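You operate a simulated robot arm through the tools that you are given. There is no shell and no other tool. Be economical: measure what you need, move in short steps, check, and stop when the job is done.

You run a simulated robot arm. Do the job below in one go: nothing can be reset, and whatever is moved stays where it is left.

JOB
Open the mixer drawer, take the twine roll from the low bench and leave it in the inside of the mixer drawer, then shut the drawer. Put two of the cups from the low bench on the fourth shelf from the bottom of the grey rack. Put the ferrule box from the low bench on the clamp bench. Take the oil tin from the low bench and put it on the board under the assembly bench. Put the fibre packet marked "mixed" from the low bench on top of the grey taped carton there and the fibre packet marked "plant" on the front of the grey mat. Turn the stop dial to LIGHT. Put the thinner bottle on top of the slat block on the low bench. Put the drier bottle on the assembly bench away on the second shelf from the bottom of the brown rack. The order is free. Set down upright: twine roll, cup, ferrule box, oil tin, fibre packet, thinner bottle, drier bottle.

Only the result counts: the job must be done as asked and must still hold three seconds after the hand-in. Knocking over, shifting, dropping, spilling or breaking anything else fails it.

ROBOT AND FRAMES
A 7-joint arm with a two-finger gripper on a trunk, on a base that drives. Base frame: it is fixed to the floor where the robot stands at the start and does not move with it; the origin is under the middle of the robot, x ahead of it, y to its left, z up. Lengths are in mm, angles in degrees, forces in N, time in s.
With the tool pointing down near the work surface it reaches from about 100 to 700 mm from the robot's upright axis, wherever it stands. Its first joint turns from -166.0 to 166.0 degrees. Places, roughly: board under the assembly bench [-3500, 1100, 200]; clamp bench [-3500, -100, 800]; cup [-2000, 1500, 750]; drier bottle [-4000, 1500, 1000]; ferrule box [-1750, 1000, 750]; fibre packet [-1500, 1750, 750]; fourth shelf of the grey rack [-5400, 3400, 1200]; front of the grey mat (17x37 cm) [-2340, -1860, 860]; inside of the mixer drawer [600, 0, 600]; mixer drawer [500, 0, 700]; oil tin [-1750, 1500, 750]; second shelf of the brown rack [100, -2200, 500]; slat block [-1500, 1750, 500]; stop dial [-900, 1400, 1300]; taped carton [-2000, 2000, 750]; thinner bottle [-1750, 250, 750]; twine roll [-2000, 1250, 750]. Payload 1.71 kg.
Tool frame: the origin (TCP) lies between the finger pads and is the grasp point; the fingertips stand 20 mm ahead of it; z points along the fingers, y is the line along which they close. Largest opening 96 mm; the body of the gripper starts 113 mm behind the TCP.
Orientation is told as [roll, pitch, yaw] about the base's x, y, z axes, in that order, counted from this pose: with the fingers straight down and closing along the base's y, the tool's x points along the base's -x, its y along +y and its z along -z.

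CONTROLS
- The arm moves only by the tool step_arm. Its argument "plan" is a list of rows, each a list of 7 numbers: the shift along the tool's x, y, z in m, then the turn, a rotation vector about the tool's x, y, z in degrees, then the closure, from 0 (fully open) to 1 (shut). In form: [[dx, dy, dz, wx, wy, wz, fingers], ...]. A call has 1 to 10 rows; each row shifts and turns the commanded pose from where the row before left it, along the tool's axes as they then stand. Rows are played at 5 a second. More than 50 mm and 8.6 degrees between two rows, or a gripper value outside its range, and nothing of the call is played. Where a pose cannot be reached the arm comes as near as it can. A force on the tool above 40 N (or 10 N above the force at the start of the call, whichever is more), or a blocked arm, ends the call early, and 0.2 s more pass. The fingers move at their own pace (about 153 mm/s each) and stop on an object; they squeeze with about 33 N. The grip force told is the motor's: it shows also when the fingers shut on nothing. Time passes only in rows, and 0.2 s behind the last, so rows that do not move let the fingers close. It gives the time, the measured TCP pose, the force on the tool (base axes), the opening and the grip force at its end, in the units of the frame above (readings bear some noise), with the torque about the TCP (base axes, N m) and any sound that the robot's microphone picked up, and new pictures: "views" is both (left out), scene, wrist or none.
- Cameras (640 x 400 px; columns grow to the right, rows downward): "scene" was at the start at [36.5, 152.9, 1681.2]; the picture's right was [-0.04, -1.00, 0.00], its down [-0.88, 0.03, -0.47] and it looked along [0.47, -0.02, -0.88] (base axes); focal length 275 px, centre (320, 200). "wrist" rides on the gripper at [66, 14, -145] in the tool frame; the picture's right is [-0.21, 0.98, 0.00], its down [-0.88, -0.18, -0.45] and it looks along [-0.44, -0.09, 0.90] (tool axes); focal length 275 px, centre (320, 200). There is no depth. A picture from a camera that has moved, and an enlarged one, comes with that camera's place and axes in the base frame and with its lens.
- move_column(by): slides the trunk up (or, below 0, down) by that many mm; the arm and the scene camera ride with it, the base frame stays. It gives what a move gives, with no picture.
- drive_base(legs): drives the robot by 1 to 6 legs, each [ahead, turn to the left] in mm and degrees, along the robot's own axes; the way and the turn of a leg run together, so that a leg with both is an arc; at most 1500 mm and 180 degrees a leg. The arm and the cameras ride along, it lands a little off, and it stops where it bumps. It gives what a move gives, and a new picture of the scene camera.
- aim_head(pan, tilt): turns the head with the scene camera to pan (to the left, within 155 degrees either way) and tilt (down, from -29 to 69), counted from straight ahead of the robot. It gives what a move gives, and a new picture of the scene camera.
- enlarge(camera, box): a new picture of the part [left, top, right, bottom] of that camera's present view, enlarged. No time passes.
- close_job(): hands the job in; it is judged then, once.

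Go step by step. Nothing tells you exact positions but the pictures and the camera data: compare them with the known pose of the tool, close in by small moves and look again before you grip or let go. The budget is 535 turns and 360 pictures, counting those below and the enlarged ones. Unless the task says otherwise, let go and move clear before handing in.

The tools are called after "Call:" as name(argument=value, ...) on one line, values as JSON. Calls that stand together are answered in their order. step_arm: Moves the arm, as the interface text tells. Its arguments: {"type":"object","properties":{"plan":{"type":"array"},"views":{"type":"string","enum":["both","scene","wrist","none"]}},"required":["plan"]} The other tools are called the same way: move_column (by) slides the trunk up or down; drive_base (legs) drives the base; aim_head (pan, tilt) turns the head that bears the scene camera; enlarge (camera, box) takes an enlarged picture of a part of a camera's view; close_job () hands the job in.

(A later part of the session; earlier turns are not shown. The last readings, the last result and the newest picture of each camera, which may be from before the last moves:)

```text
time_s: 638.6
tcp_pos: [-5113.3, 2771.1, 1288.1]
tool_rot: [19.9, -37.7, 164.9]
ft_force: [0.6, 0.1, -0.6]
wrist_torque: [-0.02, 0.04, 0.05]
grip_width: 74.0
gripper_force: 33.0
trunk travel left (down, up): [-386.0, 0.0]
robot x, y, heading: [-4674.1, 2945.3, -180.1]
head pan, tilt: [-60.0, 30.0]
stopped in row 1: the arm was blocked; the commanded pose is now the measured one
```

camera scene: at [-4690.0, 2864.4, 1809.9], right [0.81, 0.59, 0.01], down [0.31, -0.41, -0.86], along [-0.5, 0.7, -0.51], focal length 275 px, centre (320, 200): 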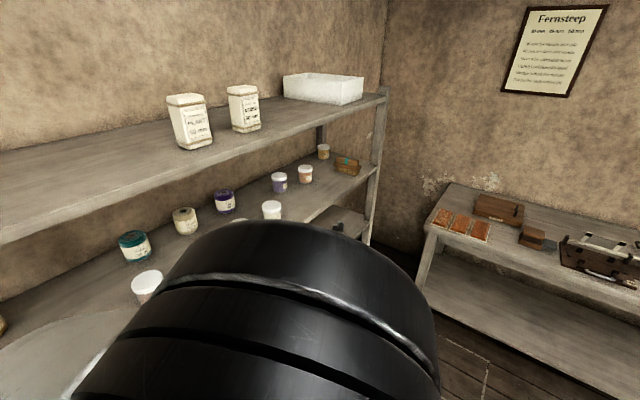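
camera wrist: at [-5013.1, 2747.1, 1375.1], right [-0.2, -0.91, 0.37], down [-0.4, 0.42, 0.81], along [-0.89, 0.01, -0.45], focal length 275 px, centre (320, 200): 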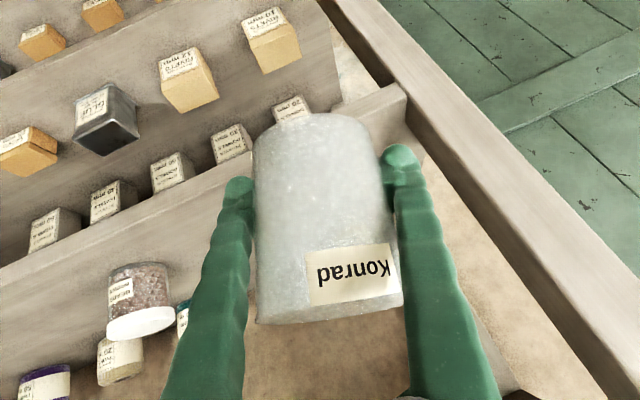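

Call:
step_arm(plan=[[-0.02, 0, 0.018, 0, 0, 0, 1], [-0.02, 0, 0.018, 0, 0, 0, 1], [-0.02, 0, 0.018, 0, 0, 0, 1], [-0.02, 0, 0.018, 0, 0, 0, 1]], views="none")

Call:
step_arm(plan=[[0.0135, -0.01, 0.0147, 0, 0, 0, 1], [0.0135, -0.01, 0.0147, 0, 0, 0, 1], [0.0135, -0.01, 0.0147, 0, 0, 0, 1], [0.0135, -0.01, 0.0147, 0, 0, 0, 1]], views="scene")

```text
time_s: 638.9
tcp_pos: [-5112.6, 2758.7, 1286.6]
tool_rot: [20.9, -38.1, 165.1]
ft_force: [0.6, 0.3, 0.4]
wrist_torque: [-0.01, 0.02, 0.01]
grip_width: 74.2
gripper_force: 33.2
trunk travel left (down, up): [-386.0, 0.0]
robot x, y, heading: [-4673.4, 2948.4, -180.0]
head pan, tilt: [-60.0, 30.0]
stopped in row 1: the arm was blocked; the commanded pose is now the measured one
```

```text
time_s: 639.2
tcp_pos: [-5097.6, 2750.5, 1276.4]
tool_rot: [22.4, -38.3, 164.7]
ft_force: [-0.6, 0.0, -0.5]
wrist_torque: [0.01, -0.04, -0.05]
grip_width: 74.4
gripper_force: 32.6
trunk travel left (down, up): [-386.0, 0.0]
robot x, y, heading: [-4669.2, 2946.2, -180.0]
head pan, tilt: [-60.0, 30.0]
stopped in row 1: the arm was blocked; the commanded pose is now the measured one
camera scene: at [-4678.2, 2870.8, 1810.1], right [0.89, 0.46, 0.01], down [0.24, -0.44, -0.86], along [-0.39, 0.77, -0.51], focal length 275 px, centre (320, 200)
```

scene: 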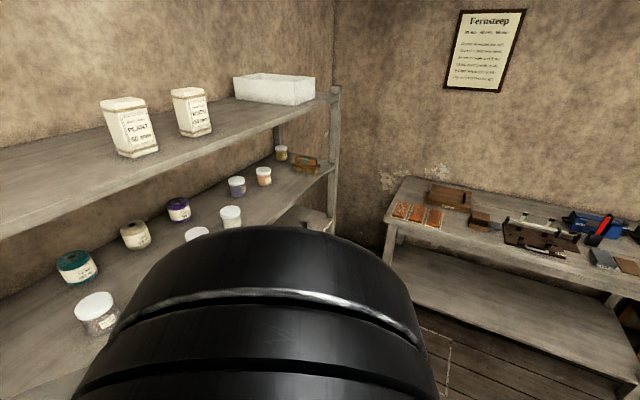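

The elbow is pressing on the head camera itself. I'll turn the head away to free it.

Call:
aim_head(pan=100, tilt=0)

Call:
step_arm(plan=[[0, -0.02, 0, 0, 0, 0, 1], [0, -0.03, 0, 3, 0, 0, 1], [0, -0.03, 0, 3, 0, 0, 1], [0, -0.03, 0, 3, 0, 0, 1], [0, -0.03, 0, 3, 0, 0, 1]], views="none")

```text
time_s: 641.7
tcp_pos: [-5097.2, 2749.5, 1276.7]
tool_rot: [22.4, -38.1, 165.0]
ft_force: [0.4, 0.5, -0.4]
wrist_torque: [0.0, 0.02, 0.01]
grip_width: 74.3
gripper_force: 32.7
trunk travel left (down, up): [-386.0, 0.0]
robot x, y, heading: [-4666.7, 2947.1, -180.0]
head pan, tilt: [100.0, 0.0]
camera scene: at [-4682.2, 2869.3, 1858.4], right [0.87, 0.49, 0.01], down [0.02, 0.0, -1.0], along [-0.49, 0.87, -0.01], focal length 275 px, centre (320, 200)
```

scene: 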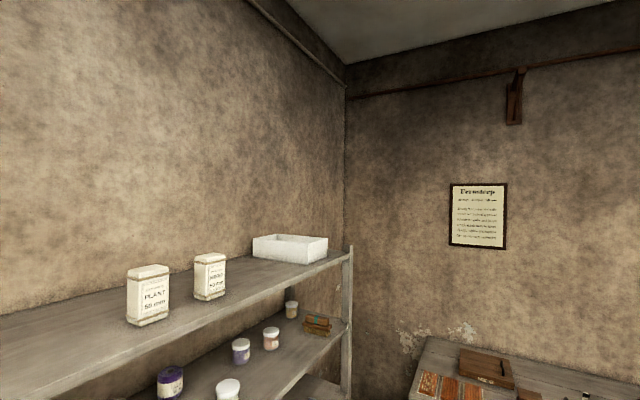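

```text
time_s: 643.0
tcp_pos: [-5106.6, 2870.1, 1267.0]
tool_rot: [12.1, -40.9, 164.1]
ft_force: [1.0, -0.9, 0.3]
wrist_torque: [0.07, -0.01, -0.02]
grip_width: 73.8
gripper_force: 33.0
out of reach, approached as far as the arm can: row 3, 4, 5
trunk travel left (down, up): [-386.0, 0.0]
robot x, y, heading: [-4670.1, 2946.5, -180.1]
head pan, tilt: [100.0, 0.0]
stopped in row 5: the arm was blocked; the commanded pose is now the measured one
```

It's moving again. I'll continue to the right and level the hand.

Call:
step_arm(plan=[[0, -0.03, 0, 0, 0, 0, 1], [0, -0.03, 0, 3, 0, 0, 1], [0, -0.03, 0, 3, 0, 0, 1], [0, -0.03, 0, 3, 0, 0, 1], [0, -0.03, 0, 3, 0, 0, 1], [0, -0.03, 0, 0, 0, 0, 1]], views="none")

Call:
aim_head(pan=30, tilt=35)

```text
time_s: 643.3
tcp_pos: [-5107.3, 2861.0, 1276.2]
tool_rot: [15.0, -41.8, 162.2]
ft_force: [0.1, -0.1, -0.3]
wrist_torque: [0.02, 0.01, -0.04]
grip_width: 74.0
gripper_force: 32.6
out of reach, approached as far as the arm can: row 1
trunk travel left (down, up): [-386.0, 0.0]
robot x, y, heading: [-4667.9, 2946.0, -180.0]
head pan, tilt: [100.0, 0.0]
stopped in row 1: the arm was blocked; the commanded pose is now the measured one
```

```text
time_s: 644.7
tcp_pos: [-5106.3, 2857.9, 1276.5]
tool_rot: [14.8, -42.0, 162.9]
ft_force: [-0.2, 0.0, -0.2]
wrist_torque: [-0.02, 0.03, -0.01]
grip_width: 74.2
gripper_force: 32.8
trunk travel left (down, up): [-386.0, 0.0]
robot x, y, heading: [-4670.2, 2946.8, -180.0]
head pan, tilt: [30.0, 35.0]
camera scene: at [-4632.0, 2703.0, 1803.1], right [-1.0, -0.05, -0.02], down [-0.02, 0.57, -0.82], along [0.05, -0.82, -0.57], focal length 275 px, centre (320, 200)
```

scene: 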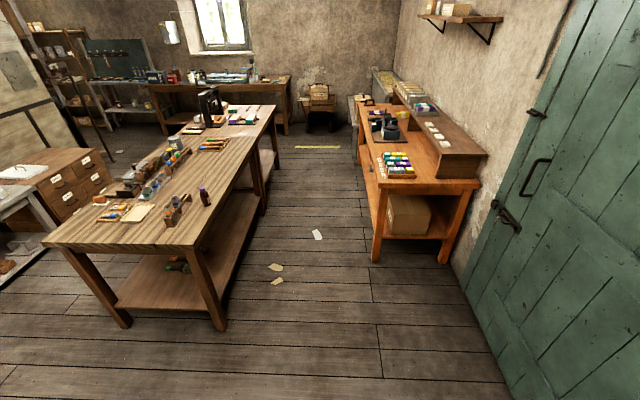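

The head is now turned to the left, out of the way. I'll turn it further and extend the arm forward over the shelf from here.

Call:
aim_head(pan=150, tilt=35)

Call:
step_arm(plan=[[-0.022, 0, 0.02, 0, 0, 0, 1], [-0.022, 0, 0.02, 3, 0, 0, 1], [-0.022, 0, 0.02, 4, 0, 0, 1], [-0.015, 0, 0.0135, 4, 0, 0, 1], [0, 0, 0, 3.5, 0, 0, 1]], views="wrist")

```text
time_s: 646.7
tcp_pos: [-5107.0, 2860.6, 1275.1]
tool_rot: [14.8, -41.9, 162.8]
ft_force: [-1.3, -0.1, -1.0]
wrist_torque: [0.04, -0.04, -0.01]
grip_width: 74.2
gripper_force: 33.1
trunk travel left (down, up): [-386.0, 0.0]
robot x, y, heading: [-4667.4, 2947.2, -179.9]
head pan, tilt: [150.0, 35.0]
camera scene: at [-4630.2, 2703.3, 1803.1], right [-1.0, -0.07, -0.02], down [-0.03, 0.57, -0.82], along [0.07, -0.82, -0.57], focal length 275 px, centre (320, 200)
```

scene: 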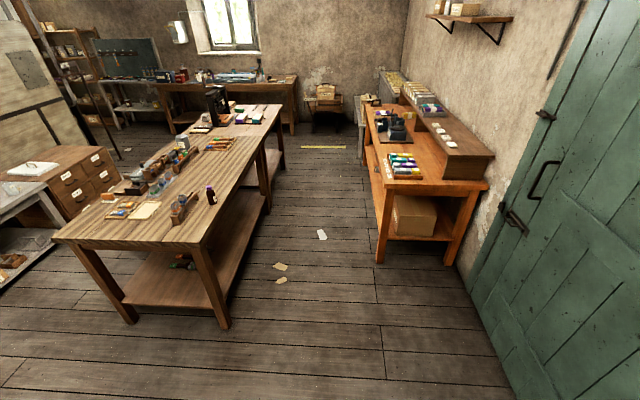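

```text
time_s: 647.4
tcp_pos: [-5129.0, 2792.6, 1269.6]
tool_rot: [12.3, -41.8, 172.0]
ft_force: [0.2, 0.3, -0.2]
wrist_torque: [-0.07, 0.01, 0.04]
grip_width: 73.8
gripper_force: 33.0
trunk travel left (down, up): [-386.0, 0.0]
robot x, y, heading: [-4672.4, 2944.6, -180.1]
head pan, tilt: [150.0, 35.0]
stopped in row 3: the arm was blocked; the commanded pose is now the measured one
camera wrist: at [-4981.8, 2789.0, 1334.3], right [-0.15, -0.94, 0.29], down [-0.35, 0.33, 0.88], along [-0.93, 0.03, -0.38], focal length 275 px, centre (320, 200)
```

wrist: 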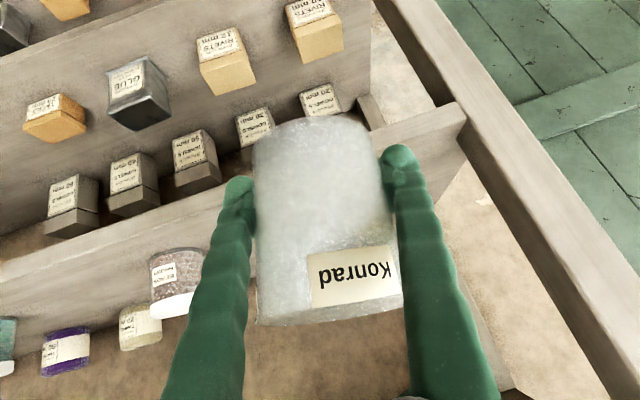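

Call:
step_arm(plan=[[0, -0.02, 0, 0, 0, 0, 1], [0, -0.03, 0, 3, 0, 0, 1], [0, -0.03, 0, 3, 0, 0, 1], [0, -0.03, 0, 3, 0, 0, 1], [0, -0.03, 0, 3, 0, 0, 1]], views="none")

Call:
step_arm(plan=[[-0.01, -0.03, 0.009, 0, 0, 0, 1], [-0.01, -0.03, 0.009, 0, 0, 0, 1], [-0.01, -0.03, 0.009, 0, 0, 0, 1], [-0.01, -0.03, 0.009, 0, 0, 0, 1]], views="none")

```text
time_s: 647.8
tcp_pos: [-5117.8, 2796.1, 1267.3]
tool_rot: [12.1, -42.7, 172.1]
ft_force: [0.0, -0.1, -0.4]
wrist_torque: [0.02, 0.0, -0.02]
grip_width: 74.1
gripper_force: 33.1
trunk travel left (down, up): [-386.0, 0.0]
robot x, y, heading: [-4666.4, 2945.4, -179.8]
head pan, tilt: [150.0, 35.0]
stopped in row 1: the arm was blocked; the commanded pose is now the measured one
```

```text
time_s: 648.1
tcp_pos: [-5112.3, 2803.3, 1264.9]
tool_rot: [11.4, -44.1, 172.9]
ft_force: [-0.4, 0.1, -0.2]
wrist_torque: [-0.01, -0.01, -0.02]
grip_width: 73.9
gripper_force: 33.0
trunk travel left (down, up): [-386.0, 0.0]
robot x, y, heading: [-4671.8, 2947.4, -180.0]
head pan, tilt: [150.0, 35.0]
stopped in row 1: the arm was blocked; the commanded pose is now the measured one
```

Call:
aim_head(pan=90, tilt=-20)

Call:
step_arm(plan=[[0, -0.02, 0, 0, 0, 0, 1], [0, -0.03, 0, 0, 0, 0, 1], [0, -0.03, 0, 0, 0, 0, 1], [0, -0.03, 0, 0, 0, 0, 1], [0, -0.03, 0, 0, 0, 0, 1]], views="none")

```text
time_s: 649.4
tcp_pos: [-5112.7, 2802.1, 1264.3]
tool_rot: [11.2, -44.3, 173.1]
ft_force: [0.6, -0.7, -0.3]
wrist_torque: [-0.02, -0.01, 0.02]
grip_width: 74.2
gripper_force: 33.0
trunk travel left (down, up): [-386.0, 0.0]
robot x, y, heading: [-4668.0, 2944.9, -179.8]
head pan, tilt: [90.0, -20.0]
camera scene: at [-4635.0, 2715.0, 1888.4], right [-1.0, -0.04, -0.02], down [0.03, -0.34, -0.94], along [0.03, -0.94, 0.34], focal length 275 px, centre (320, 200)
```

scene: 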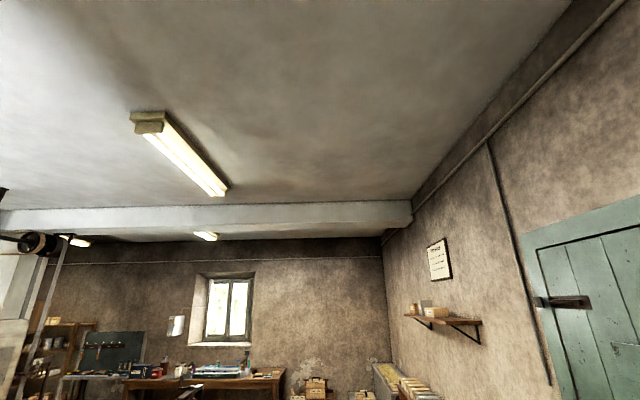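

```text
time_s: 650.6
tcp_pos: [-5132.9, 2941.7, 1265.9]
tool_rot: [11.1, -44.9, 173.3]
ft_force: [-0.2, -0.4, -0.1]
wrist_torque: [0.01, 0.01, 0.0]
grip_width: 73.8
gripper_force: 33.0
out of reach, approached as far as the arm can: row 2, 3, 4
trunk travel left (down, up): [-386.0, 0.0]
robot x, y, heading: [-4669.0, 2945.8, -179.9]
head pan, tilt: [90.0, -20.0]
```

Free again. I'll level the roll and move further right.

Call:
step_arm(plan=[[0, -0.03, 0, 4, 0, 0, 1], [0, -0.03, 0, 4, 0, 0, 1], [0, -0.03, 0, 3, 0, 0, 1], [0, -0.03, 0, 0, 2, 0, 1], [0, -0.03, 0, 0, 0, 0, 1], [0, -0.03, 0, 0, 0, 0, 1], [0, -0.03, 0, 0, 0, 0, 1]], views="none")

Call:
aim_head(pan=20, tilt=30)

```text
time_s: 652.2
tcp_pos: [-5110.6, 3149.7, 1257.5]
tool_rot: [-0.1, -42.2, 173.3]
ft_force: [0.3, -0.8, 0.0]
wrist_torque: [-0.01, 0.01, -0.04]
grip_width: 73.7
gripper_force: 32.7
trunk travel left (down, up): [-386.0, 0.0]
robot x, y, heading: [-4670.7, 2946.3, -179.7]
head pan, tilt: [90.0, -20.0]
```

```text
time_s: 653.6
tcp_pos: [-5110.2, 3148.4, 1258.1]
tool_rot: [0.0, -42.4, 173.3]
ft_force: [0.1, 0.2, -0.7]
wrist_torque: [0.01, -0.01, 0.03]
grip_width: 73.7
gripper_force: 32.8
trunk travel left (down, up): [-386.0, 0.0]
robot x, y, heading: [-4672.0, 2947.6, -179.8]
head pan, tilt: [20.0, 30.0]
camera scene: at [-4721.7, 2759.9, 1809.4], right [-0.34, 0.94, -0.01], down [0.48, 0.17, -0.86], along [-0.81, -0.3, -0.51], focal length 275 px, centre (320, 200)
```

scene: 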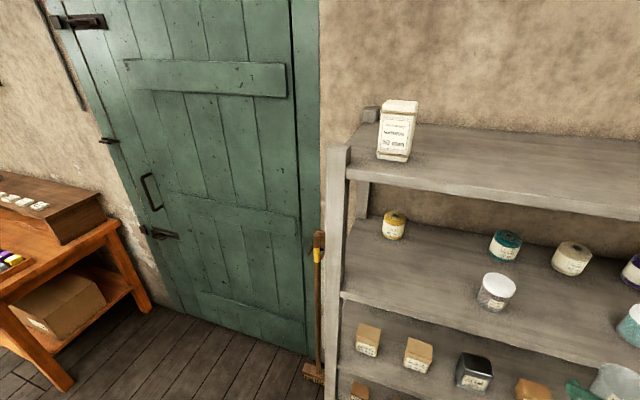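

The hand is level, outside the free spot. I'll raise a little and advance over the shelf.

Call:
step_arm(plan=[[-0.0135, 0, -0.0147, 0, 0, 0, 1], [-0.029, 0, 0.0266, 0, 0, 0, 1], [-0.029, 0, 0.0266, 0, 0, 0, 1], [-0.029, 0, 0.0266, 0, 0, 0, 1], [0, 0, 0, 0, 0, 0, 1]], views="wrist")

Call:
aim_head(pan=0, tilt=35)

```text
time_s: 654.8
tcp_pos: [-5227.4, 3161.3, 1277.8]
tool_rot: [-0.1, -42.4, 173.3]
ft_force: [0.6, -0.6, 0.4]
wrist_torque: [0.05, 0.05, -0.01]
grip_width: 73.8
gripper_force: 33.5
trunk travel left (down, up): [-386.0, 0.0]
robot x, y, heading: [-4673.8, 2945.3, -180.1]
head pan, tilt: [20.0, 30.0]
camera wrist: at [-5083.1, 3130.0, 1341.1], right [-0.26, -0.95, 0.14], down [-0.32, 0.22, 0.92], along [-0.91, 0.2, -0.37], focal length 275 px, centre (320, 200)
```

wrist: 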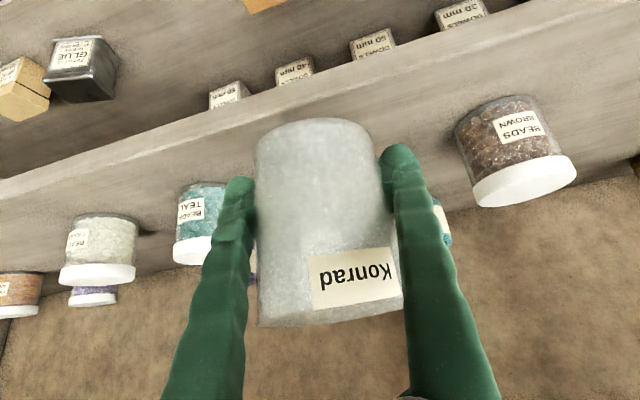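

```text
time_s: 655.6
tcp_pos: [-5228.2, 3161.4, 1277.8]
tool_rot: [-0.1, -42.4, 173.5]
ft_force: [0.9, -0.2, -0.6]
wrist_torque: [0.01, 0.02, 0.02]
grip_width: 73.9
gripper_force: 32.4
trunk travel left (down, up): [-386.0, 0.0]
robot x, y, heading: [-4673.1, 2946.2, -179.9]
head pan, tilt: [0.0, 35.0]
camera scene: at [-4724.7, 2790.7, 1801.6], right [0.0, 1.0, 0.0], down [0.59, 0.0, -0.81], along [-0.81, 0.0, -0.59], focal length 275 px, centre (320, 200)
```

scene: 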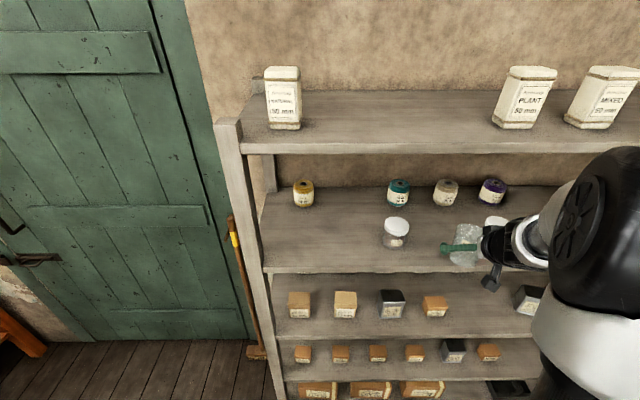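

Call:
step_arm(plan=[[-0.027, 0, 0.025, 0, 0, 0, 1], [-0.027, 0, 0.025, 0, 0, 0, 1], [0.0068, 0, 0.0074, 0, 0, 0, 1], [0.0068, 0, 0.0074, 0, 0, 0, 1], [0, 0, 0, 0, 0, 0, 1]], views="scene")

Call:
enlarge(camera="scene", box=[370, 180, 530, 290])

```text
time_s: 656.8
tcp_pos: [-5299.0, 3169.3, 1257.7]
tool_rot: [-0.1, -42.3, 173.4]
ft_force: [0.1, -0.5, -0.3]
wrist_torque: [0.02, 0.0, 0.01]
grip_width: 74.0
gripper_force: 32.9
trunk travel left (down, up): [-386.0, 0.0]
robot x, y, heading: [-4670.2, 2944.9, -180.0]
head pan, tilt: [0.0, 35.0]
camera scene: at [-4724.3, 2791.2, 1801.6], right [0.0, 1.0, 0.0], down [0.59, 0.0, -0.81], along [-0.81, 0.0, -0.59], focal length 275 px, centre (320, 200)
```

scene: 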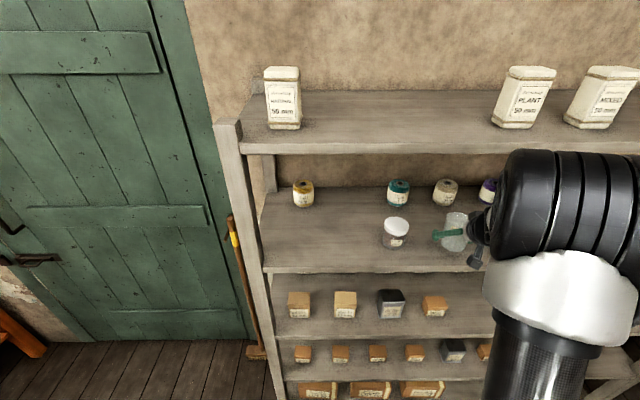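

```text
3.64 times, centred on (450, 235) of scene
camera zoom: at [-4724.3, 2791.2, 1801.6], right [0.0, 1.0, 0.0], down [0.59, 0.0, -0.81], along [-0.81, 0.0, -0.59], focal length 998 px, centre (-153, 73)
```

zoom: 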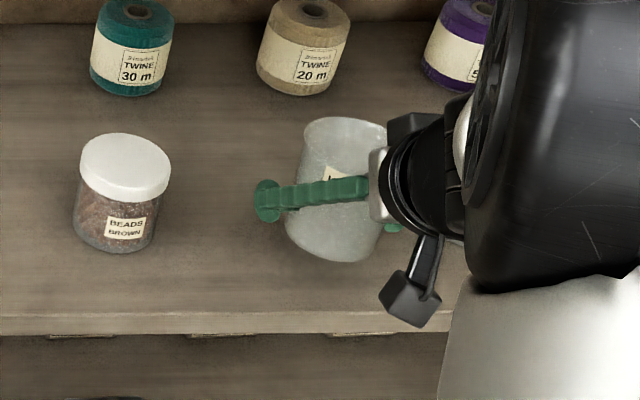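

It's well placed. I'll lower gently to contact.

Call:
step_arm(plan=[[0.0034, 0, 0.0037, 0, 0, 0, 1], [0.0034, 0, 0.0037, 0, 0, 0, 1], [0, 0, 0, 0, 0, 0, 1]], views="none")

Call:
step_arm(plan=[[0.0034, 0, 0.0037, 0, 0, 0, 1], [0, 0, 0, 0, 0, 0, 1]], views="none")

```text
time_s: 657.6
tcp_pos: [-5299.7, 3171.0, 1247.1]
tool_rot: [-0.2, -42.3, 173.4]
ft_force: [0.5, -0.5, -0.1]
wrist_torque: [-0.01, -0.02, 0.03]
grip_width: 73.8
gripper_force: 32.6
trunk travel left (down, up): [-386.0, 0.0]
robot x, y, heading: [-4672.0, 2942.8, -179.8]
head pan, tilt: [0.0, 35.0]
```

```text
time_s: 658.2
tcp_pos: [-5299.5, 3171.1, 1242.0]
tool_rot: [-0.1, -42.3, 173.3]
ft_force: [0.5, 0.2, -0.2]
wrist_torque: [-0.01, 0.02, -0.01]
grip_width: 73.7
gripper_force: 32.7
trunk travel left (down, up): [-386.0, 0.0]
robot x, y, heading: [-4672.9, 2946.6, -179.9]
head pan, tilt: [0.0, 35.0]
```

Call:
step_arm(plan=[[0.0034, 0, 0.0037, 0, 0, 0, 1], [0, 0, 0, 0, 0, 0, 1]], views="none")

Call:
step_arm(plan=[[0.0027, 0, 0.003, 0, 0, 0, 1], [0, 0, 0, 0, 0, 0, 1]], views="scene")

Call:
enlarge(camera="scene", box=[410, 200, 500, 270])

```text
time_s: 658.8
tcp_pos: [-5301.0, 3170.5, 1235.4]
tool_rot: [-0.1, -42.1, 173.4]
ft_force: [0.6, 0.2, -0.3]
wrist_torque: [0.03, -0.02, -0.01]
grip_width: 73.8
gripper_force: 33.2
trunk travel left (down, up): [-386.0, 0.0]
robot x, y, heading: [-4670.0, 2946.6, -180.4]
head pan, tilt: [0.0, 35.0]
```

```text
time_s: 659.4
tcp_pos: [-5298.3, 3172.5, 1233.0]
tool_rot: [-0.1, -42.2, 173.4]
ft_force: [0.2, -0.2, -0.6]
wrist_torque: [0.01, 0.0, -0.01]
grip_width: 73.8
gripper_force: 32.7
trunk travel left (down, up): [-386.0, 0.0]
robot x, y, heading: [-4669.9, 2943.8, -180.1]
head pan, tilt: [0.0, 35.0]
camera scene: at [-4724.9, 2791.0, 1801.6], right [0.0, 1.0, 0.0], down [0.59, 0.0, -0.81], along [-0.81, 0.0, -0.59], focal length 275 px, centre (320, 200)
```

scene: 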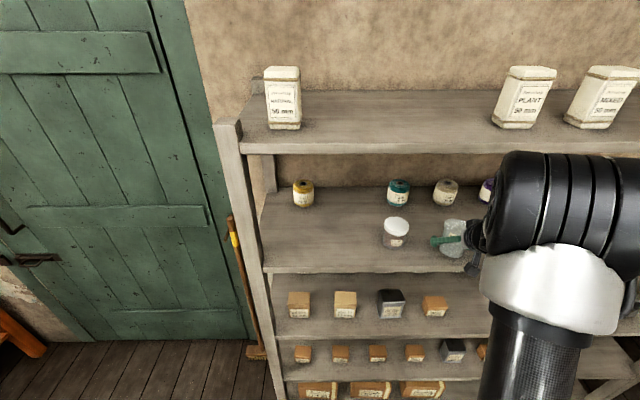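

```text
5.71 times, centred on (455, 235) of scene
camera zoom: at [-4724.9, 2791.0, 1801.6], right [0.0, 1.0, 0.0], down [0.59, 0.0, -0.81], along [-0.81, 0.0, -0.59], focal length 1569 px, centre (-451, 0)
```

zoom: 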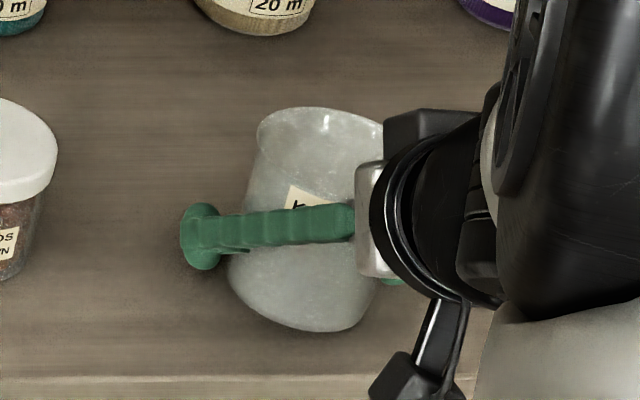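

Call:
step_arm(plan=[[0.0027, 0, 0.003, 0, 0, 0, 1], [0, 0, 0, 0, 0, 0, 1]], views="none")

Call:
step_arm(plan=[[0.0027, 0, 0.003, 0, 0, 0, 1], [0, 0, 0, 0, 0, 0, 1]], views="none")

```text
time_s: 660.0
tcp_pos: [-5301.0, 3171.8, 1229.4]
tool_rot: [0.0, -42.3, 173.4]
ft_force: [-0.5, 0.2, -0.2]
wrist_torque: [0.01, 0.03, 0.01]
grip_width: 73.7
gripper_force: 32.6
trunk travel left (down, up): [-386.0, 0.0]
robot x, y, heading: [-4671.3, 2946.5, -180.2]
head pan, tilt: [0.0, 35.0]
```

```text
time_s: 660.6
tcp_pos: [-5300.4, 3170.6, 1224.3]
tool_rot: [0.1, -42.4, 173.4]
ft_force: [-1.0, 0.4, -0.8]
wrist_torque: [-0.01, 0.0, -0.02]
grip_width: 73.9
gripper_force: 33.2
trunk travel left (down, up): [-386.0, 0.0]
robot x, y, heading: [-4669.5, 2941.0, -179.8]
head pan, tilt: [0.0, 35.0]
```

Call:
step_arm(plan=[[0.002, 0, 0.0022, 0, 0, 0, 1], [0, 0, 0, 0, 0, 0, 1]], views="none")

Call:
step_arm(plan=[[0.002, 0, 0.0022, 0, 0, 0, 1], [0, 0, 0, 0, 0, 0, 1]], views="wrist")

```text
time_s: 661.2
tcp_pos: [-5301.8, 3171.4, 1222.2]
tool_rot: [0.0, -42.4, 173.3]
ft_force: [-1.1, 1.0, 10.1]
wrist_torque: [0.08, 0.2, 0.0]
grip_width: 73.4
gripper_force: 32.8
trunk travel left (down, up): [-386.0, 0.0]
robot x, y, heading: [-4675.0, 2943.2, -179.8]
head pan, tilt: [0.0, 35.0]
```

```text
time_s: 661.8
tcp_pos: [-5300.7, 3170.7, 1221.2]
tool_rot: [-0.2, -42.6, 173.3]
ft_force: [-0.8, -0.1, 26.9]
wrist_torque: [0.09, 0.61, 0.01]
grip_width: 74.0
gripper_force: 32.7
trunk travel left (down, up): [-386.0, 0.0]
robot x, y, heading: [-4669.7, 2945.9, -180.1]
head pan, tilt: [0.0, 35.0]
camera wrist: at [-5156.3, 3139.9, 1283.8], right [-0.26, -0.95, 0.14], down [-0.32, 0.22, 0.92], along [-0.91, 0.2, -0.36], focal length 275 px, centre (320, 200)
```

wrist: 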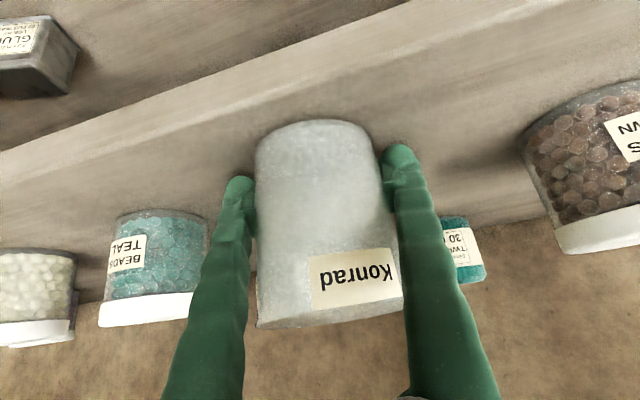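

Contact is made and the cup looks upright like its neighbours. I'll ease up a touch, open and withdraw along the tool axis.

Call:
step_arm(plan=[[-0.001, 0, -0.0011, 0, 0, 0, 1], [0, 0, 0, 0, 0, 0, 0.2], [0, 0, 0, 0, 0, 0, 0.1], [0, 0, 0, 0, 0, 0, 0], [0, 0, -0.03, 0, 0, 0, 0], [0, 0, -0.04, 0, 0, 0, 0], [0, 0, -0.04, 0, 0, 0, 0]], views="both")

```text
time_s: 663.4
tcp_pos: [-5225.8, 3160.5, 1304.4]
tool_rot: [0.0, -42.4, 173.5]
ft_force: [1.4, -0.5, 0.9]
wrist_torque: [0.05, 0.02, 0.0]
grip_width: 96.2
gripper_force: 0.1
trunk travel left (down, up): [-386.0, 0.0]
robot x, y, heading: [-4671.5, 2944.7, -179.8]
head pan, tilt: [0.0, 35.0]
camera scene: at [-4722.2, 2790.3, 1801.7], right [0.0, 1.0, 0.0], down [0.59, 0.0, -0.81], along [-0.81, 0.0, -0.59], focal length 275 px, centre (320, 200)
camera wrist: at [-5081.5, 3130.2, 1367.3], right [-0.27, -0.95, 0.14], down [-0.32, 0.22, 0.92], along [-0.91, 0.2, -0.37], focal length 275 px, centre (320, 200)
```

scene: 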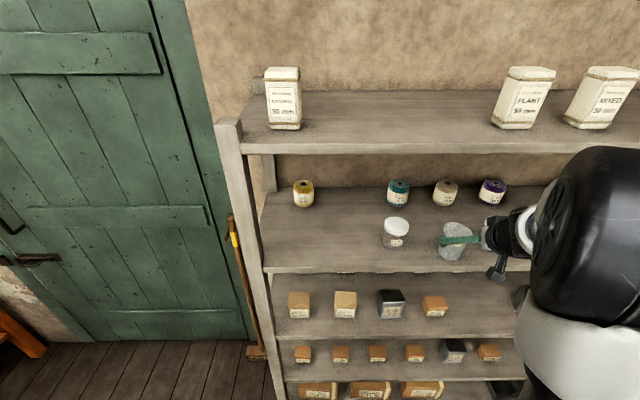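
wrist: 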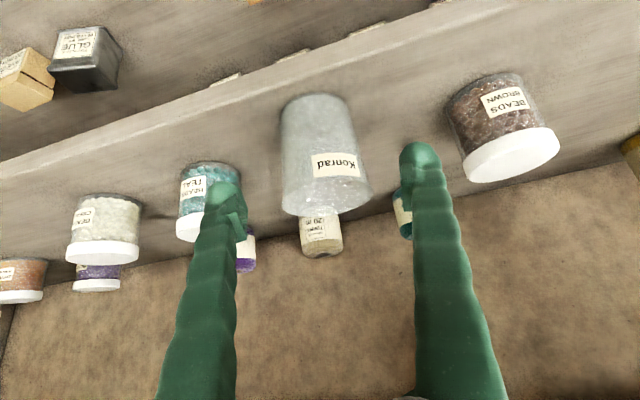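

Cup one stands upright on shelf four. I'll retract, exit the way I came, and go back for cup A.

Call:
step_arm(plan=[[0, 0, -0.035, 0, 0, 0, 0], [0, 0, -0.035, 0, 0, 0, 0]], views="none")

Call:
drive_base(legs=[[0, -74], [-560, 0]])

```text
time_s: 664.0
tcp_pos: [-5181.3, 3156.3, 1353.3]
tool_rot: [0.0, -42.3, 173.3]
ft_force: [-0.3, -0.2, 0.1]
wrist_torque: [-0.01, -0.02, 0.02]
grip_width: 96.1
gripper_force: 0.0
trunk travel left (down, up): [-386.0, 0.0]
robot x, y, heading: [-4668.6, 2947.1, -179.8]
head pan, tilt: [0.0, 35.0]
```

```text
time_s: 671.3
tcp_pos: [-4452.7, 2953.5, 1353.9]
tool_rot: [-0.1, -42.4, 98.5]
ft_force: [0.2, -0.9, 0.0]
wrist_torque: [0.01, 0.01, 0.0]
grip_width: 95.9
gripper_force: 0.1
trunk travel left (down, up): [-386.0, 0.0]
robot x, y, heading: [-4523.2, 2409.2, 105.4]
head pan, tilt: [0.0, 35.0]
camera scene: at [-4684.1, 2421.2, 1801.6], right [0.96, 0.27, 0.0], down [0.16, -0.57, -0.81], along [-0.21, 0.78, -0.59], focal length 275 px, centre (320, 200)
```

scene: 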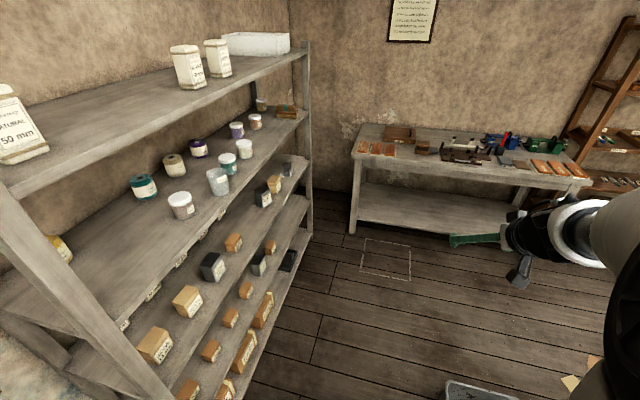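

Call:
drive_base(legs=[[0, -105.4], [1500, 0], [530, 0], [0, 90], [-960, 0]])

Call:
move_column(by=-130)

Call:
aim_head(pan=-75, tilt=55)

```text
time_s: 697.1
tcp_pos: [-2212.0, 1952.1, 1360.8]
tool_rot: [0.3, -43.3, 84.8]
ft_force: [-0.7, -0.1, 0.4]
wrist_torque: [0.01, 0.0, 0.02]
grip_width: 96.2
gripper_force: 0.1
trunk travel left (down, up): [-386.0, 0.0]
robot x, y, heading: [-2408.9, 1457.4, 91.8]
head pan, tilt: [0.0, 35.0]
camera scene: at [-2562.1, 1508.5, 1801.6], right [1.0, 0.03, 0.0], down [0.02, -0.59, -0.81], along [-0.02, 0.81, -0.59], focal length 275 px, centre (320, 200)
```

scene: 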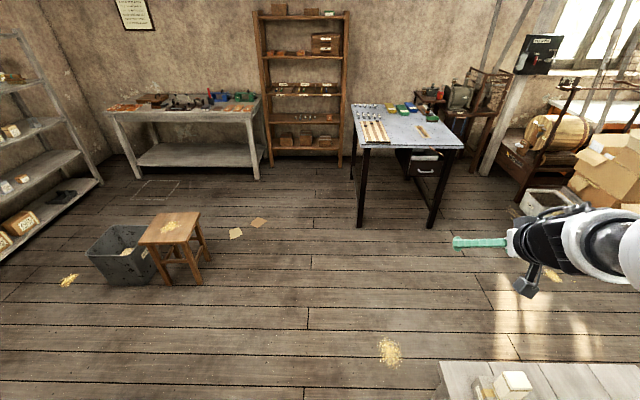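

```text
time_s: 698.7
tcp_pos: [-2210.8, 1930.5, 1236.1]
tool_rot: [0.4, -44.1, 84.7]
ft_force: [0.2, 0.2, 0.3]
wrist_torque: [0.0, 0.04, -0.01]
grip_width: 96.0
gripper_force: 0.0
trunk travel left (down, up): [-256.0, 130.0]
robot x, y, heading: [-2409.2, 1458.5, 91.8]
head pan, tilt: [0.0, 35.0]
```

```text
time_s: 700.2
tcp_pos: [-2213.6, 1931.0, 1236.1]
tool_rot: [0.3, -44.1, 84.7]
ft_force: [-1.2, -0.4, 0.3]
wrist_torque: [0.01, -0.01, -0.03]
grip_width: 96.0
gripper_force: 0.0
trunk travel left (down, up): [-256.0, 130.0]
robot x, y, heading: [-2412.5, 1452.7, 91.7]
head pan, tilt: [-75.0, 55.0]
camera scene: at [-2490.3, 1439.6, 1644.4], right [0.29, -0.96, 0.02], down [-0.78, -0.25, -0.57], along [0.55, 0.15, -0.82], focal length 275 px, centre (320, 200)
```

scene: 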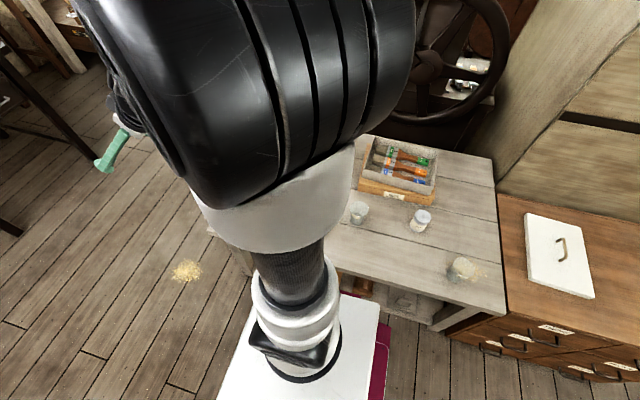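

I'll swing the arm right toward cup A while keeping the tilt.

Call:
step_arm(plan=[[0, -0.043, 0, 3.2, 0, 3.5, 0], [0, -0.043, 0, 3.2, 0, 3.5, 0], [0, -0.043, 0, 3.2, 0, 3.5, 0], [0, -0.043, 0, 3.2, 0, 3.5, 0], [0, -0.043, 0, 3.2, 0, 3.5, 0], [0, -0.043, 0, 3.2, 0, 3.5, 0], [0, -0.043, 0, 3.2, 0, 3.5, 0], [0, -0.043, 0, 3.2, 0, 3.5, 0], [0, -0.043, 0, 3.2, 0, 3.5, 0], [0, -0.043, 0, 3.2, 0, 3.5, 0]], views="none")

Call:
step_arm(plan=[[0, -0.043, 0, 3.2, 0, 3.5, 0], [0, -0.043, 0, 3.2, 0, 3.5, 0], [0, -0.043, 0, 3.2, 0, 3.5, 0], [0, -0.043, 0, 3.2, 0, 3.5, 0], [0.03, 0, 0.033, 0, 0, 0, 0], [0.03, 0, 0.033, 0, 0, 0, 0], [0.03, 0, 0.033, 0, 0, 0, 0], [0.03, 0, 0.033, 0, 0, 0, 0], [0.03, 0, 0.033, 0, 0, 0, 0], [0.03, 0, 0.033, 0, 0, 0, 0]], views="wrist")

```text
time_s: 702.4
tcp_pos: [-1837.7, 1743.0, 1232.4]
tool_rot: [1.9, -43.3, 36.2]
ft_force: [0.2, -0.5, -1.0]
wrist_torque: [0.03, 0.03, 0.0]
grip_width: 96.0
gripper_force: 0.1
trunk travel left (down, up): [-256.0, 130.0]
robot x, y, heading: [-2407.1, 1453.4, 91.9]
head pan, tilt: [-75.0, 55.0]
```

```text
time_s: 704.6
tcp_pos: [-1749.9, 1605.1, 959.8]
tool_rot: [2.3, -42.8, 16.9]
ft_force: [-0.4, -0.6, -0.9]
wrist_torque: [-0.01, 0.01, -0.02]
grip_width: 95.9
gripper_force: 0.0
trunk travel left (down, up): [-256.0, 130.0]
robot x, y, heading: [-2409.6, 1454.4, 91.6]
head pan, tilt: [-75.0, 55.0]
camera wrist: at [-1892.7, 1569.1, 1022.2], right [-0.17, 0.97, 0.17], down [0.39, -0.09, 0.92], along [0.91, 0.22, -0.36], focal length 275 px, centre (320, 200)
```

wrist: 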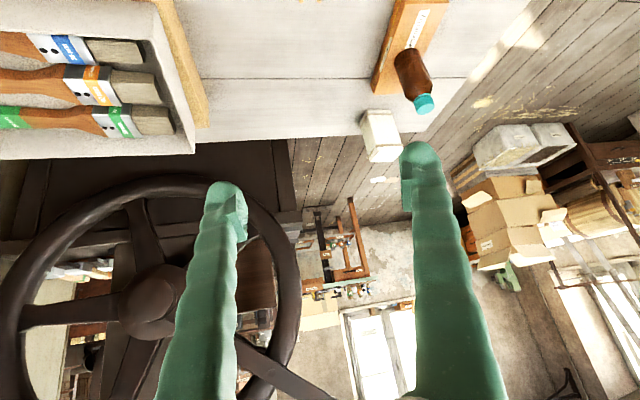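

I overshot outward. I'll correct the yaw and come back to the pre-grasp point for cup A.

Call:
step_arm(plan=[[0, 0, 0, 4.6, 0, 4.2, 0], [0, 0, 0, 4.6, 0, 4.2, 0], [0, 0, 0, 4.6, 0, 4.2, 0], [0.042, -0.023, 0, 0, 0, 0, 0], [0.042, -0.023, 0, 0, 0, 0, 0], [0.042, -0.023, 0, 0, 0, 0, 0], [0.042, -0.023, 0, 0, 0, 0, 0], [0.042, -0.023, 0, 0, 0, 0, 0], [0.042, -0.023, 0, 0, 0, 0, 0]], views="wrist")

```text
time_s: 706.6
tcp_pos: [-1937.2, 1467.0, 789.8]
tool_rot: [0.2, -42.6, -0.1]
ft_force: [0.4, -0.5, -0.7]
wrist_torque: [-0.01, -0.03, -0.02]
grip_width: 95.9
gripper_force: 0.0
trunk travel left (down, up): [-256.0, 130.0]
robot x, y, heading: [-2408.4, 1450.5, 91.7]
head pan, tilt: [-75.0, 55.0]
camera wrist: at [-2083.3, 1480.1, 851.2], right [0.15, 0.98, 0.14], down [0.34, -0.19, 0.92], along [0.93, -0.09, -0.36], focal length 275 px, centre (320, 200)
```

wrist: 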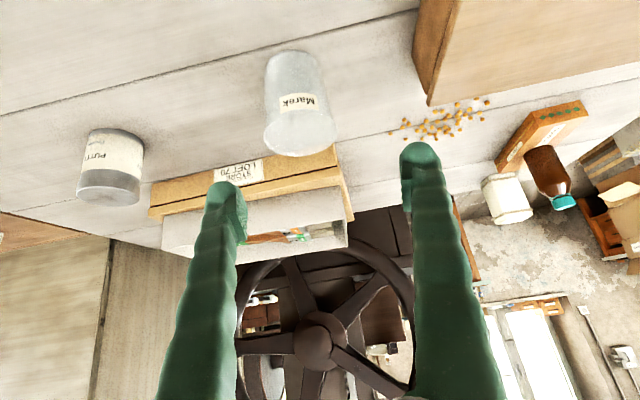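

Call:
step_arm(plan=[[0.03, -0.022, 0, 0, 0, 0, 0], [0, 0, 0.045, 0, 0, 0, 0], [0, 0, 0.045, 0, 0, 0, 0], [0, 0, 0.03, 0, 0, 0, 0], [0, 0, 0, 0, 0, 0, 0]], views="wrist")

```text
time_s: 707.8
tcp_pos: [-1877.3, 1446.9, 680.8]
tool_rot: [0.2, -42.6, -0.2]
ft_force: [0.7, -0.1, 0.3]
wrist_torque: [0.02, 0.01, -0.01]
grip_width: 96.0
gripper_force: 0.0
trunk travel left (down, up): [-256.0, 130.0]
robot x, y, heading: [-2407.9, 1453.3, 91.8]
head pan, tilt: [-75.0, 55.0]
camera wrist: at [-2023.7, 1460.1, 743.4], right [0.15, 0.98, 0.14], down [0.34, -0.19, 0.92], along [0.93, -0.09, -0.36], focal length 275 px, centre (320, 200)
```

wrist: 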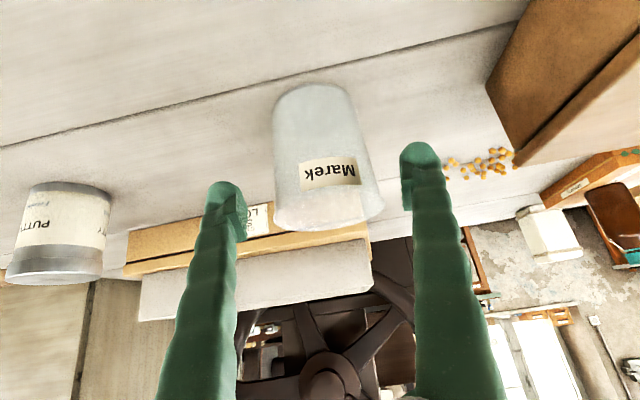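

This is the same relative view as for cup B. I'll advance and grip.

Call:
step_arm(plan=[[0.002, 0, 0.04, 0, 0, 0, 0], [0, 0, 0.029, 0, 0, 0, 0], [0, 0, 0, 0, 0, 0, 0.1], [0, 0, 0, 0, 0, 0, 1], [0, 0, 0, 0, 0, 0, 1], [0, 0, 0, 0, 0, 0, 1]], views="wrist")

```text
time_s: 709.2
tcp_pos: [-1830.9, 1443.9, 629.7]
tool_rot: [0.0, -42.5, -0.1]
ft_force: [0.2, 0.5, 0.5]
wrist_torque: [-0.02, -0.02, -0.02]
grip_width: 79.9
gripper_force: 33.1
trunk travel left (down, up): [-256.0, 130.0]
robot x, y, heading: [-2405.0, 1454.4, 91.8]
head pan, tilt: [-75.0, 55.0]
camera wrist: at [-1976.6, 1457.6, 691.2], right [0.15, 0.98, 0.14], down [0.34, -0.19, 0.92], along [0.93, -0.09, -0.36], focal length 275 px, centre (320, 200)
```

wrist: 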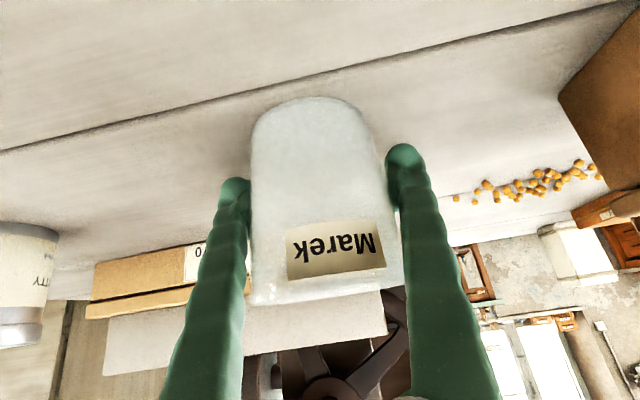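

Gripped. I'll lift and swing to the front.

Call:
step_arm(plan=[[-0.0135, 0, -0.0147, 0, 0, 0, 1], [-0.027, 0, -0.0295, 0, 0, 0, 1], [-0.027, 0, -0.0295, 0, 0, 0, 1], [-0.027, 0, -0.0295, 0, 0, 0, 1], [-0.027, 0, -0.0295, 0, 0, 0, 1], [-0.027, 0, -0.0295, 0, 0, 0, 1], [-0.027, 0, -0.0295, 0, 0, 0, 1], [-0.027, 0, -0.0295, 0, 0, 0, 1]], views="none")

Call:
step_arm(plan=[[0.0015, 0.044, -0.0014, -3.0, 0, -3.25, 1], [0.0015, 0.044, -0.0014, -3.0, 0, -3.25, 1], [0.0015, 0.044, -0.0014, -3.0, 0, -3.25, 1], [0.0015, 0.044, -0.0014, -3.0, 0, -3.25, 1], [0.0015, 0.044, -0.0014, -3.0, 0, -3.25, 1], [0.0015, 0.044, -0.0014, -3.0, 0, -3.25, 1], [0.0015, 0.044, -0.0014, -3.0, 0, -3.25, 1], [0.0015, 0.044, -0.0014, -3.0, 0, -3.25, 1], [0.0015, 0.044, -0.0014, -3.0, 0, -3.25, 1], [0.0015, 0.044, -0.0014, -3.0, 0, -3.25, 1]], views="none")

Call:
step_arm(plan=[[0.0015, 0.044, -0.0014, -3.0, 0, -3.25, 1], [0.0015, 0.044, -0.0014, -3.0, 0, -3.25, 1], [0.0015, 0.044, -0.0014, -3.0, 0, -3.25, 1], [0.0015, 0.044, -0.0014, -3.0, 0, -3.25, 1], [0.0015, 0.044, -0.0014, -3.0, 0, -3.25, 1], [0.0015, 0.044, -0.0014, -3.0, 0, -3.25, 1], [0.0015, 0.044, -0.0014, -3.0, 0, -3.25, 1], [0.0015, 0.044, -0.0014, -3.0, 0, -3.25, 1], [0.0015, 0.044, -0.0014, -3.0, 0, -3.25, 1]], views="wrist")

```text
time_s: 711.0
tcp_pos: [-1831.8, 1444.2, 928.1]
tool_rot: [0.1, -42.6, -0.2]
ft_force: [-1.4, 0.3, -0.1]
wrist_torque: [-0.01, 0.01, -0.02]
grip_width: 79.4
gripper_force: 33.0
trunk travel left (down, up): [-256.0, 130.0]
robot x, y, heading: [-2406.7, 1454.2, 91.7]
head pan, tilt: [-75.0, 55.0]
```

```text
time_s: 713.2
tcp_pos: [-1998.5, 1845.0, 929.4]
tool_rot: [0.1, -42.7, 44.1]
ft_force: [0.0, -0.2, -0.5]
wrist_torque: [-0.02, 0.0, -0.03]
grip_width: 78.7
gripper_force: 33.3
trunk travel left (down, up): [-256.0, 130.0]
robot x, y, heading: [-2407.2, 1455.8, 91.4]
head pan, tilt: [-75.0, 55.0]
```

```text
time_s: 715.2
tcp_pos: [-2349.2, 2008.7, 928.4]
tool_rot: [0.1, -42.8, 83.8]
ft_force: [-1.4, -0.4, -0.5]
wrist_torque: [0.0, -0.01, -0.01]
grip_width: 77.9
gripper_force: 33.3
trunk travel left (down, up): [-256.0, 130.0]
robot x, y, heading: [-2405.4, 1456.3, 91.8]
head pan, tilt: [-75.0, 55.0]
camera wrist: at [-2377.5, 1863.7, 990.8], right [-0.96, 0.25, 0.14], down [0.22, 0.32, 0.92], along [0.19, 0.91, -0.36], focal length 275 px, centre (320, 200)
```

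wrist: 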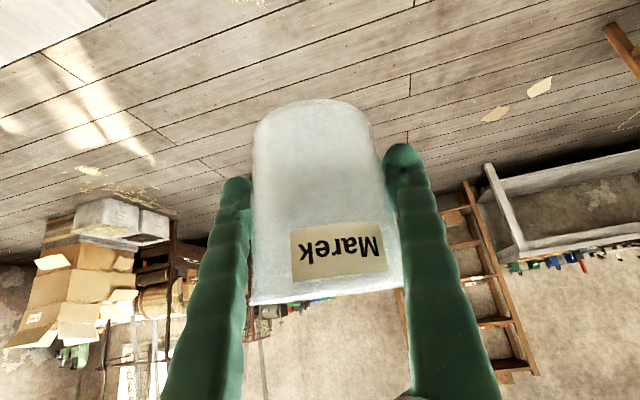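

The cup is held. I'll drive to the rack, stopping south of the bin.

Call:
drive_base(legs=[[975, 0], [0, 88.3], [1500, 0], [640, 0]])

Call:
move_column(by=130)

```text
time_s: 735.9
tcp_pos: [-5123.2, 2535.0, 928.7]
tool_rot: [0.2, -42.8, 170.0]
ft_force: [0.0, 0.5, -0.2]
wrist_torque: [0.01, -0.01, 0.01]
grip_width: 75.0
gripper_force: 33.0
trunk travel left (down, up): [-256.0, 130.0]
robot x, y, heading: [-4575.3, 2436.4, 178.2]
head pan, tilt: [-75.0, 55.0]
camera scene: at [-4561.6, 2354.1, 1644.5], right [0.97, 0.22, 0.02], down [0.19, -0.8, -0.57], along [-0.11, 0.56, -0.82], focal length 275 px, centre (320, 200)
```

scene: 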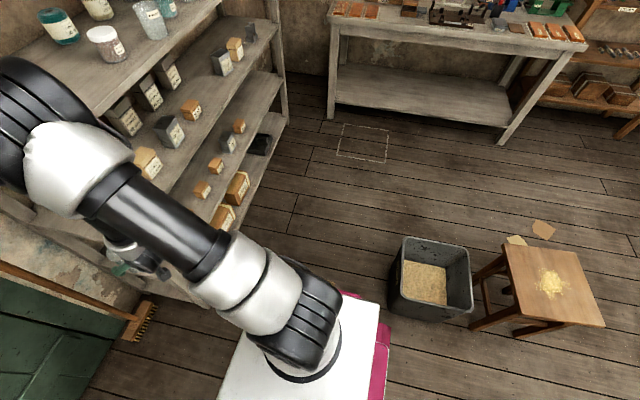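

```text
time_s: 737.5
tcp_pos: [-5108.4, 2534.3, 1067.3]
tool_rot: [0.5, -43.6, 169.9]
ft_force: [0.0, -0.4, -0.7]
wrist_torque: [0.03, -0.03, 0.04]
grip_width: 75.3
gripper_force: 33.4
trunk travel left (down, up): [-386.0, 0.0]
robot x, y, heading: [-4574.2, 2435.7, 177.7]
head pan, tilt: [-75.0, 55.0]
```

I'll raise the cup above shelf height and move right to y≈2770.

Call:
step_arm(plan=[[-0.027, 0, -0.0295, 0, 0, 0, 1], [-0.027, 0, -0.0295, 0, 0, 0, 1], [-0.027, 0, -0.0295, 0, 0, 0, 1], [-0.027, 0, -0.0295, 0, 0, 0, 1], [-0.027, 0, -0.0295, 0, 0, 0, 1], [-0.02, 0, -0.022, 0, 0.8, 0, 1], [0, -0.045, 0, 0, 0, 0, 1], [0, -0.045, 0, 0, 0, 0, 1], [0, -0.045, 0, 0, 0, 0, 1], [0, -0.045, 0, 0, 0, 0, 1]], views="none")

Call:
aim_head(pan=-10, tilt=32)

```text
time_s: 739.3
tcp_pos: [-5105.1, 2478.7, 1290.8]
tool_rot: [-0.7, -43.3, -173.8]
ft_force: [1.1, -0.8, -1.1]
wrist_torque: [-0.02, 0.02, -0.03]
grip_width: 75.3
gripper_force: 33.3
trunk travel left (down, up): [-386.0, 0.0]
robot x, y, heading: [-4575.1, 2433.9, 178.0]
head pan, tilt: [-75.0, 55.0]
stopped in row 9: the arm was blocked; the commanded pose is now the measured one
```

```text
time_s: 740.7
tcp_pos: [-5110.1, 2478.9, 1289.6]
tool_rot: [-0.6, -43.2, -173.8]
ft_force: [0.2, -0.3, -0.8]
wrist_torque: [-0.01, 0.0, -0.03]
grip_width: 75.4
gripper_force: 33.0
trunk travel left (down, up): [-386.0, 0.0]
robot x, y, heading: [-4572.8, 2442.9, 177.9]
head pan, tilt: [-10.0, 32.0]
camera scene: at [-4634.5, 2302.2, 1806.2], right [0.21, 0.98, 0.0], down [0.53, -0.11, -0.84], along [-0.82, 0.18, -0.54], focal length 275 px, centre (320, 200)
```

scene: 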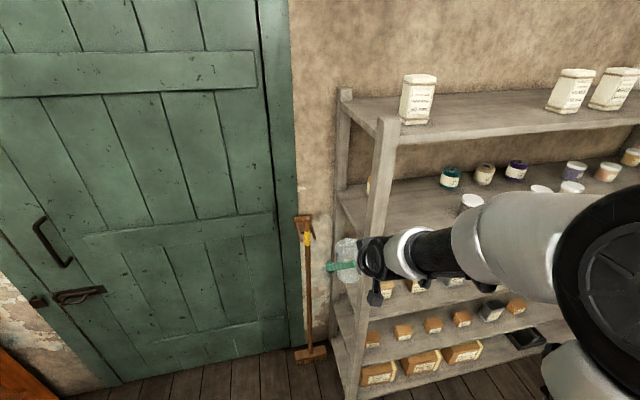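

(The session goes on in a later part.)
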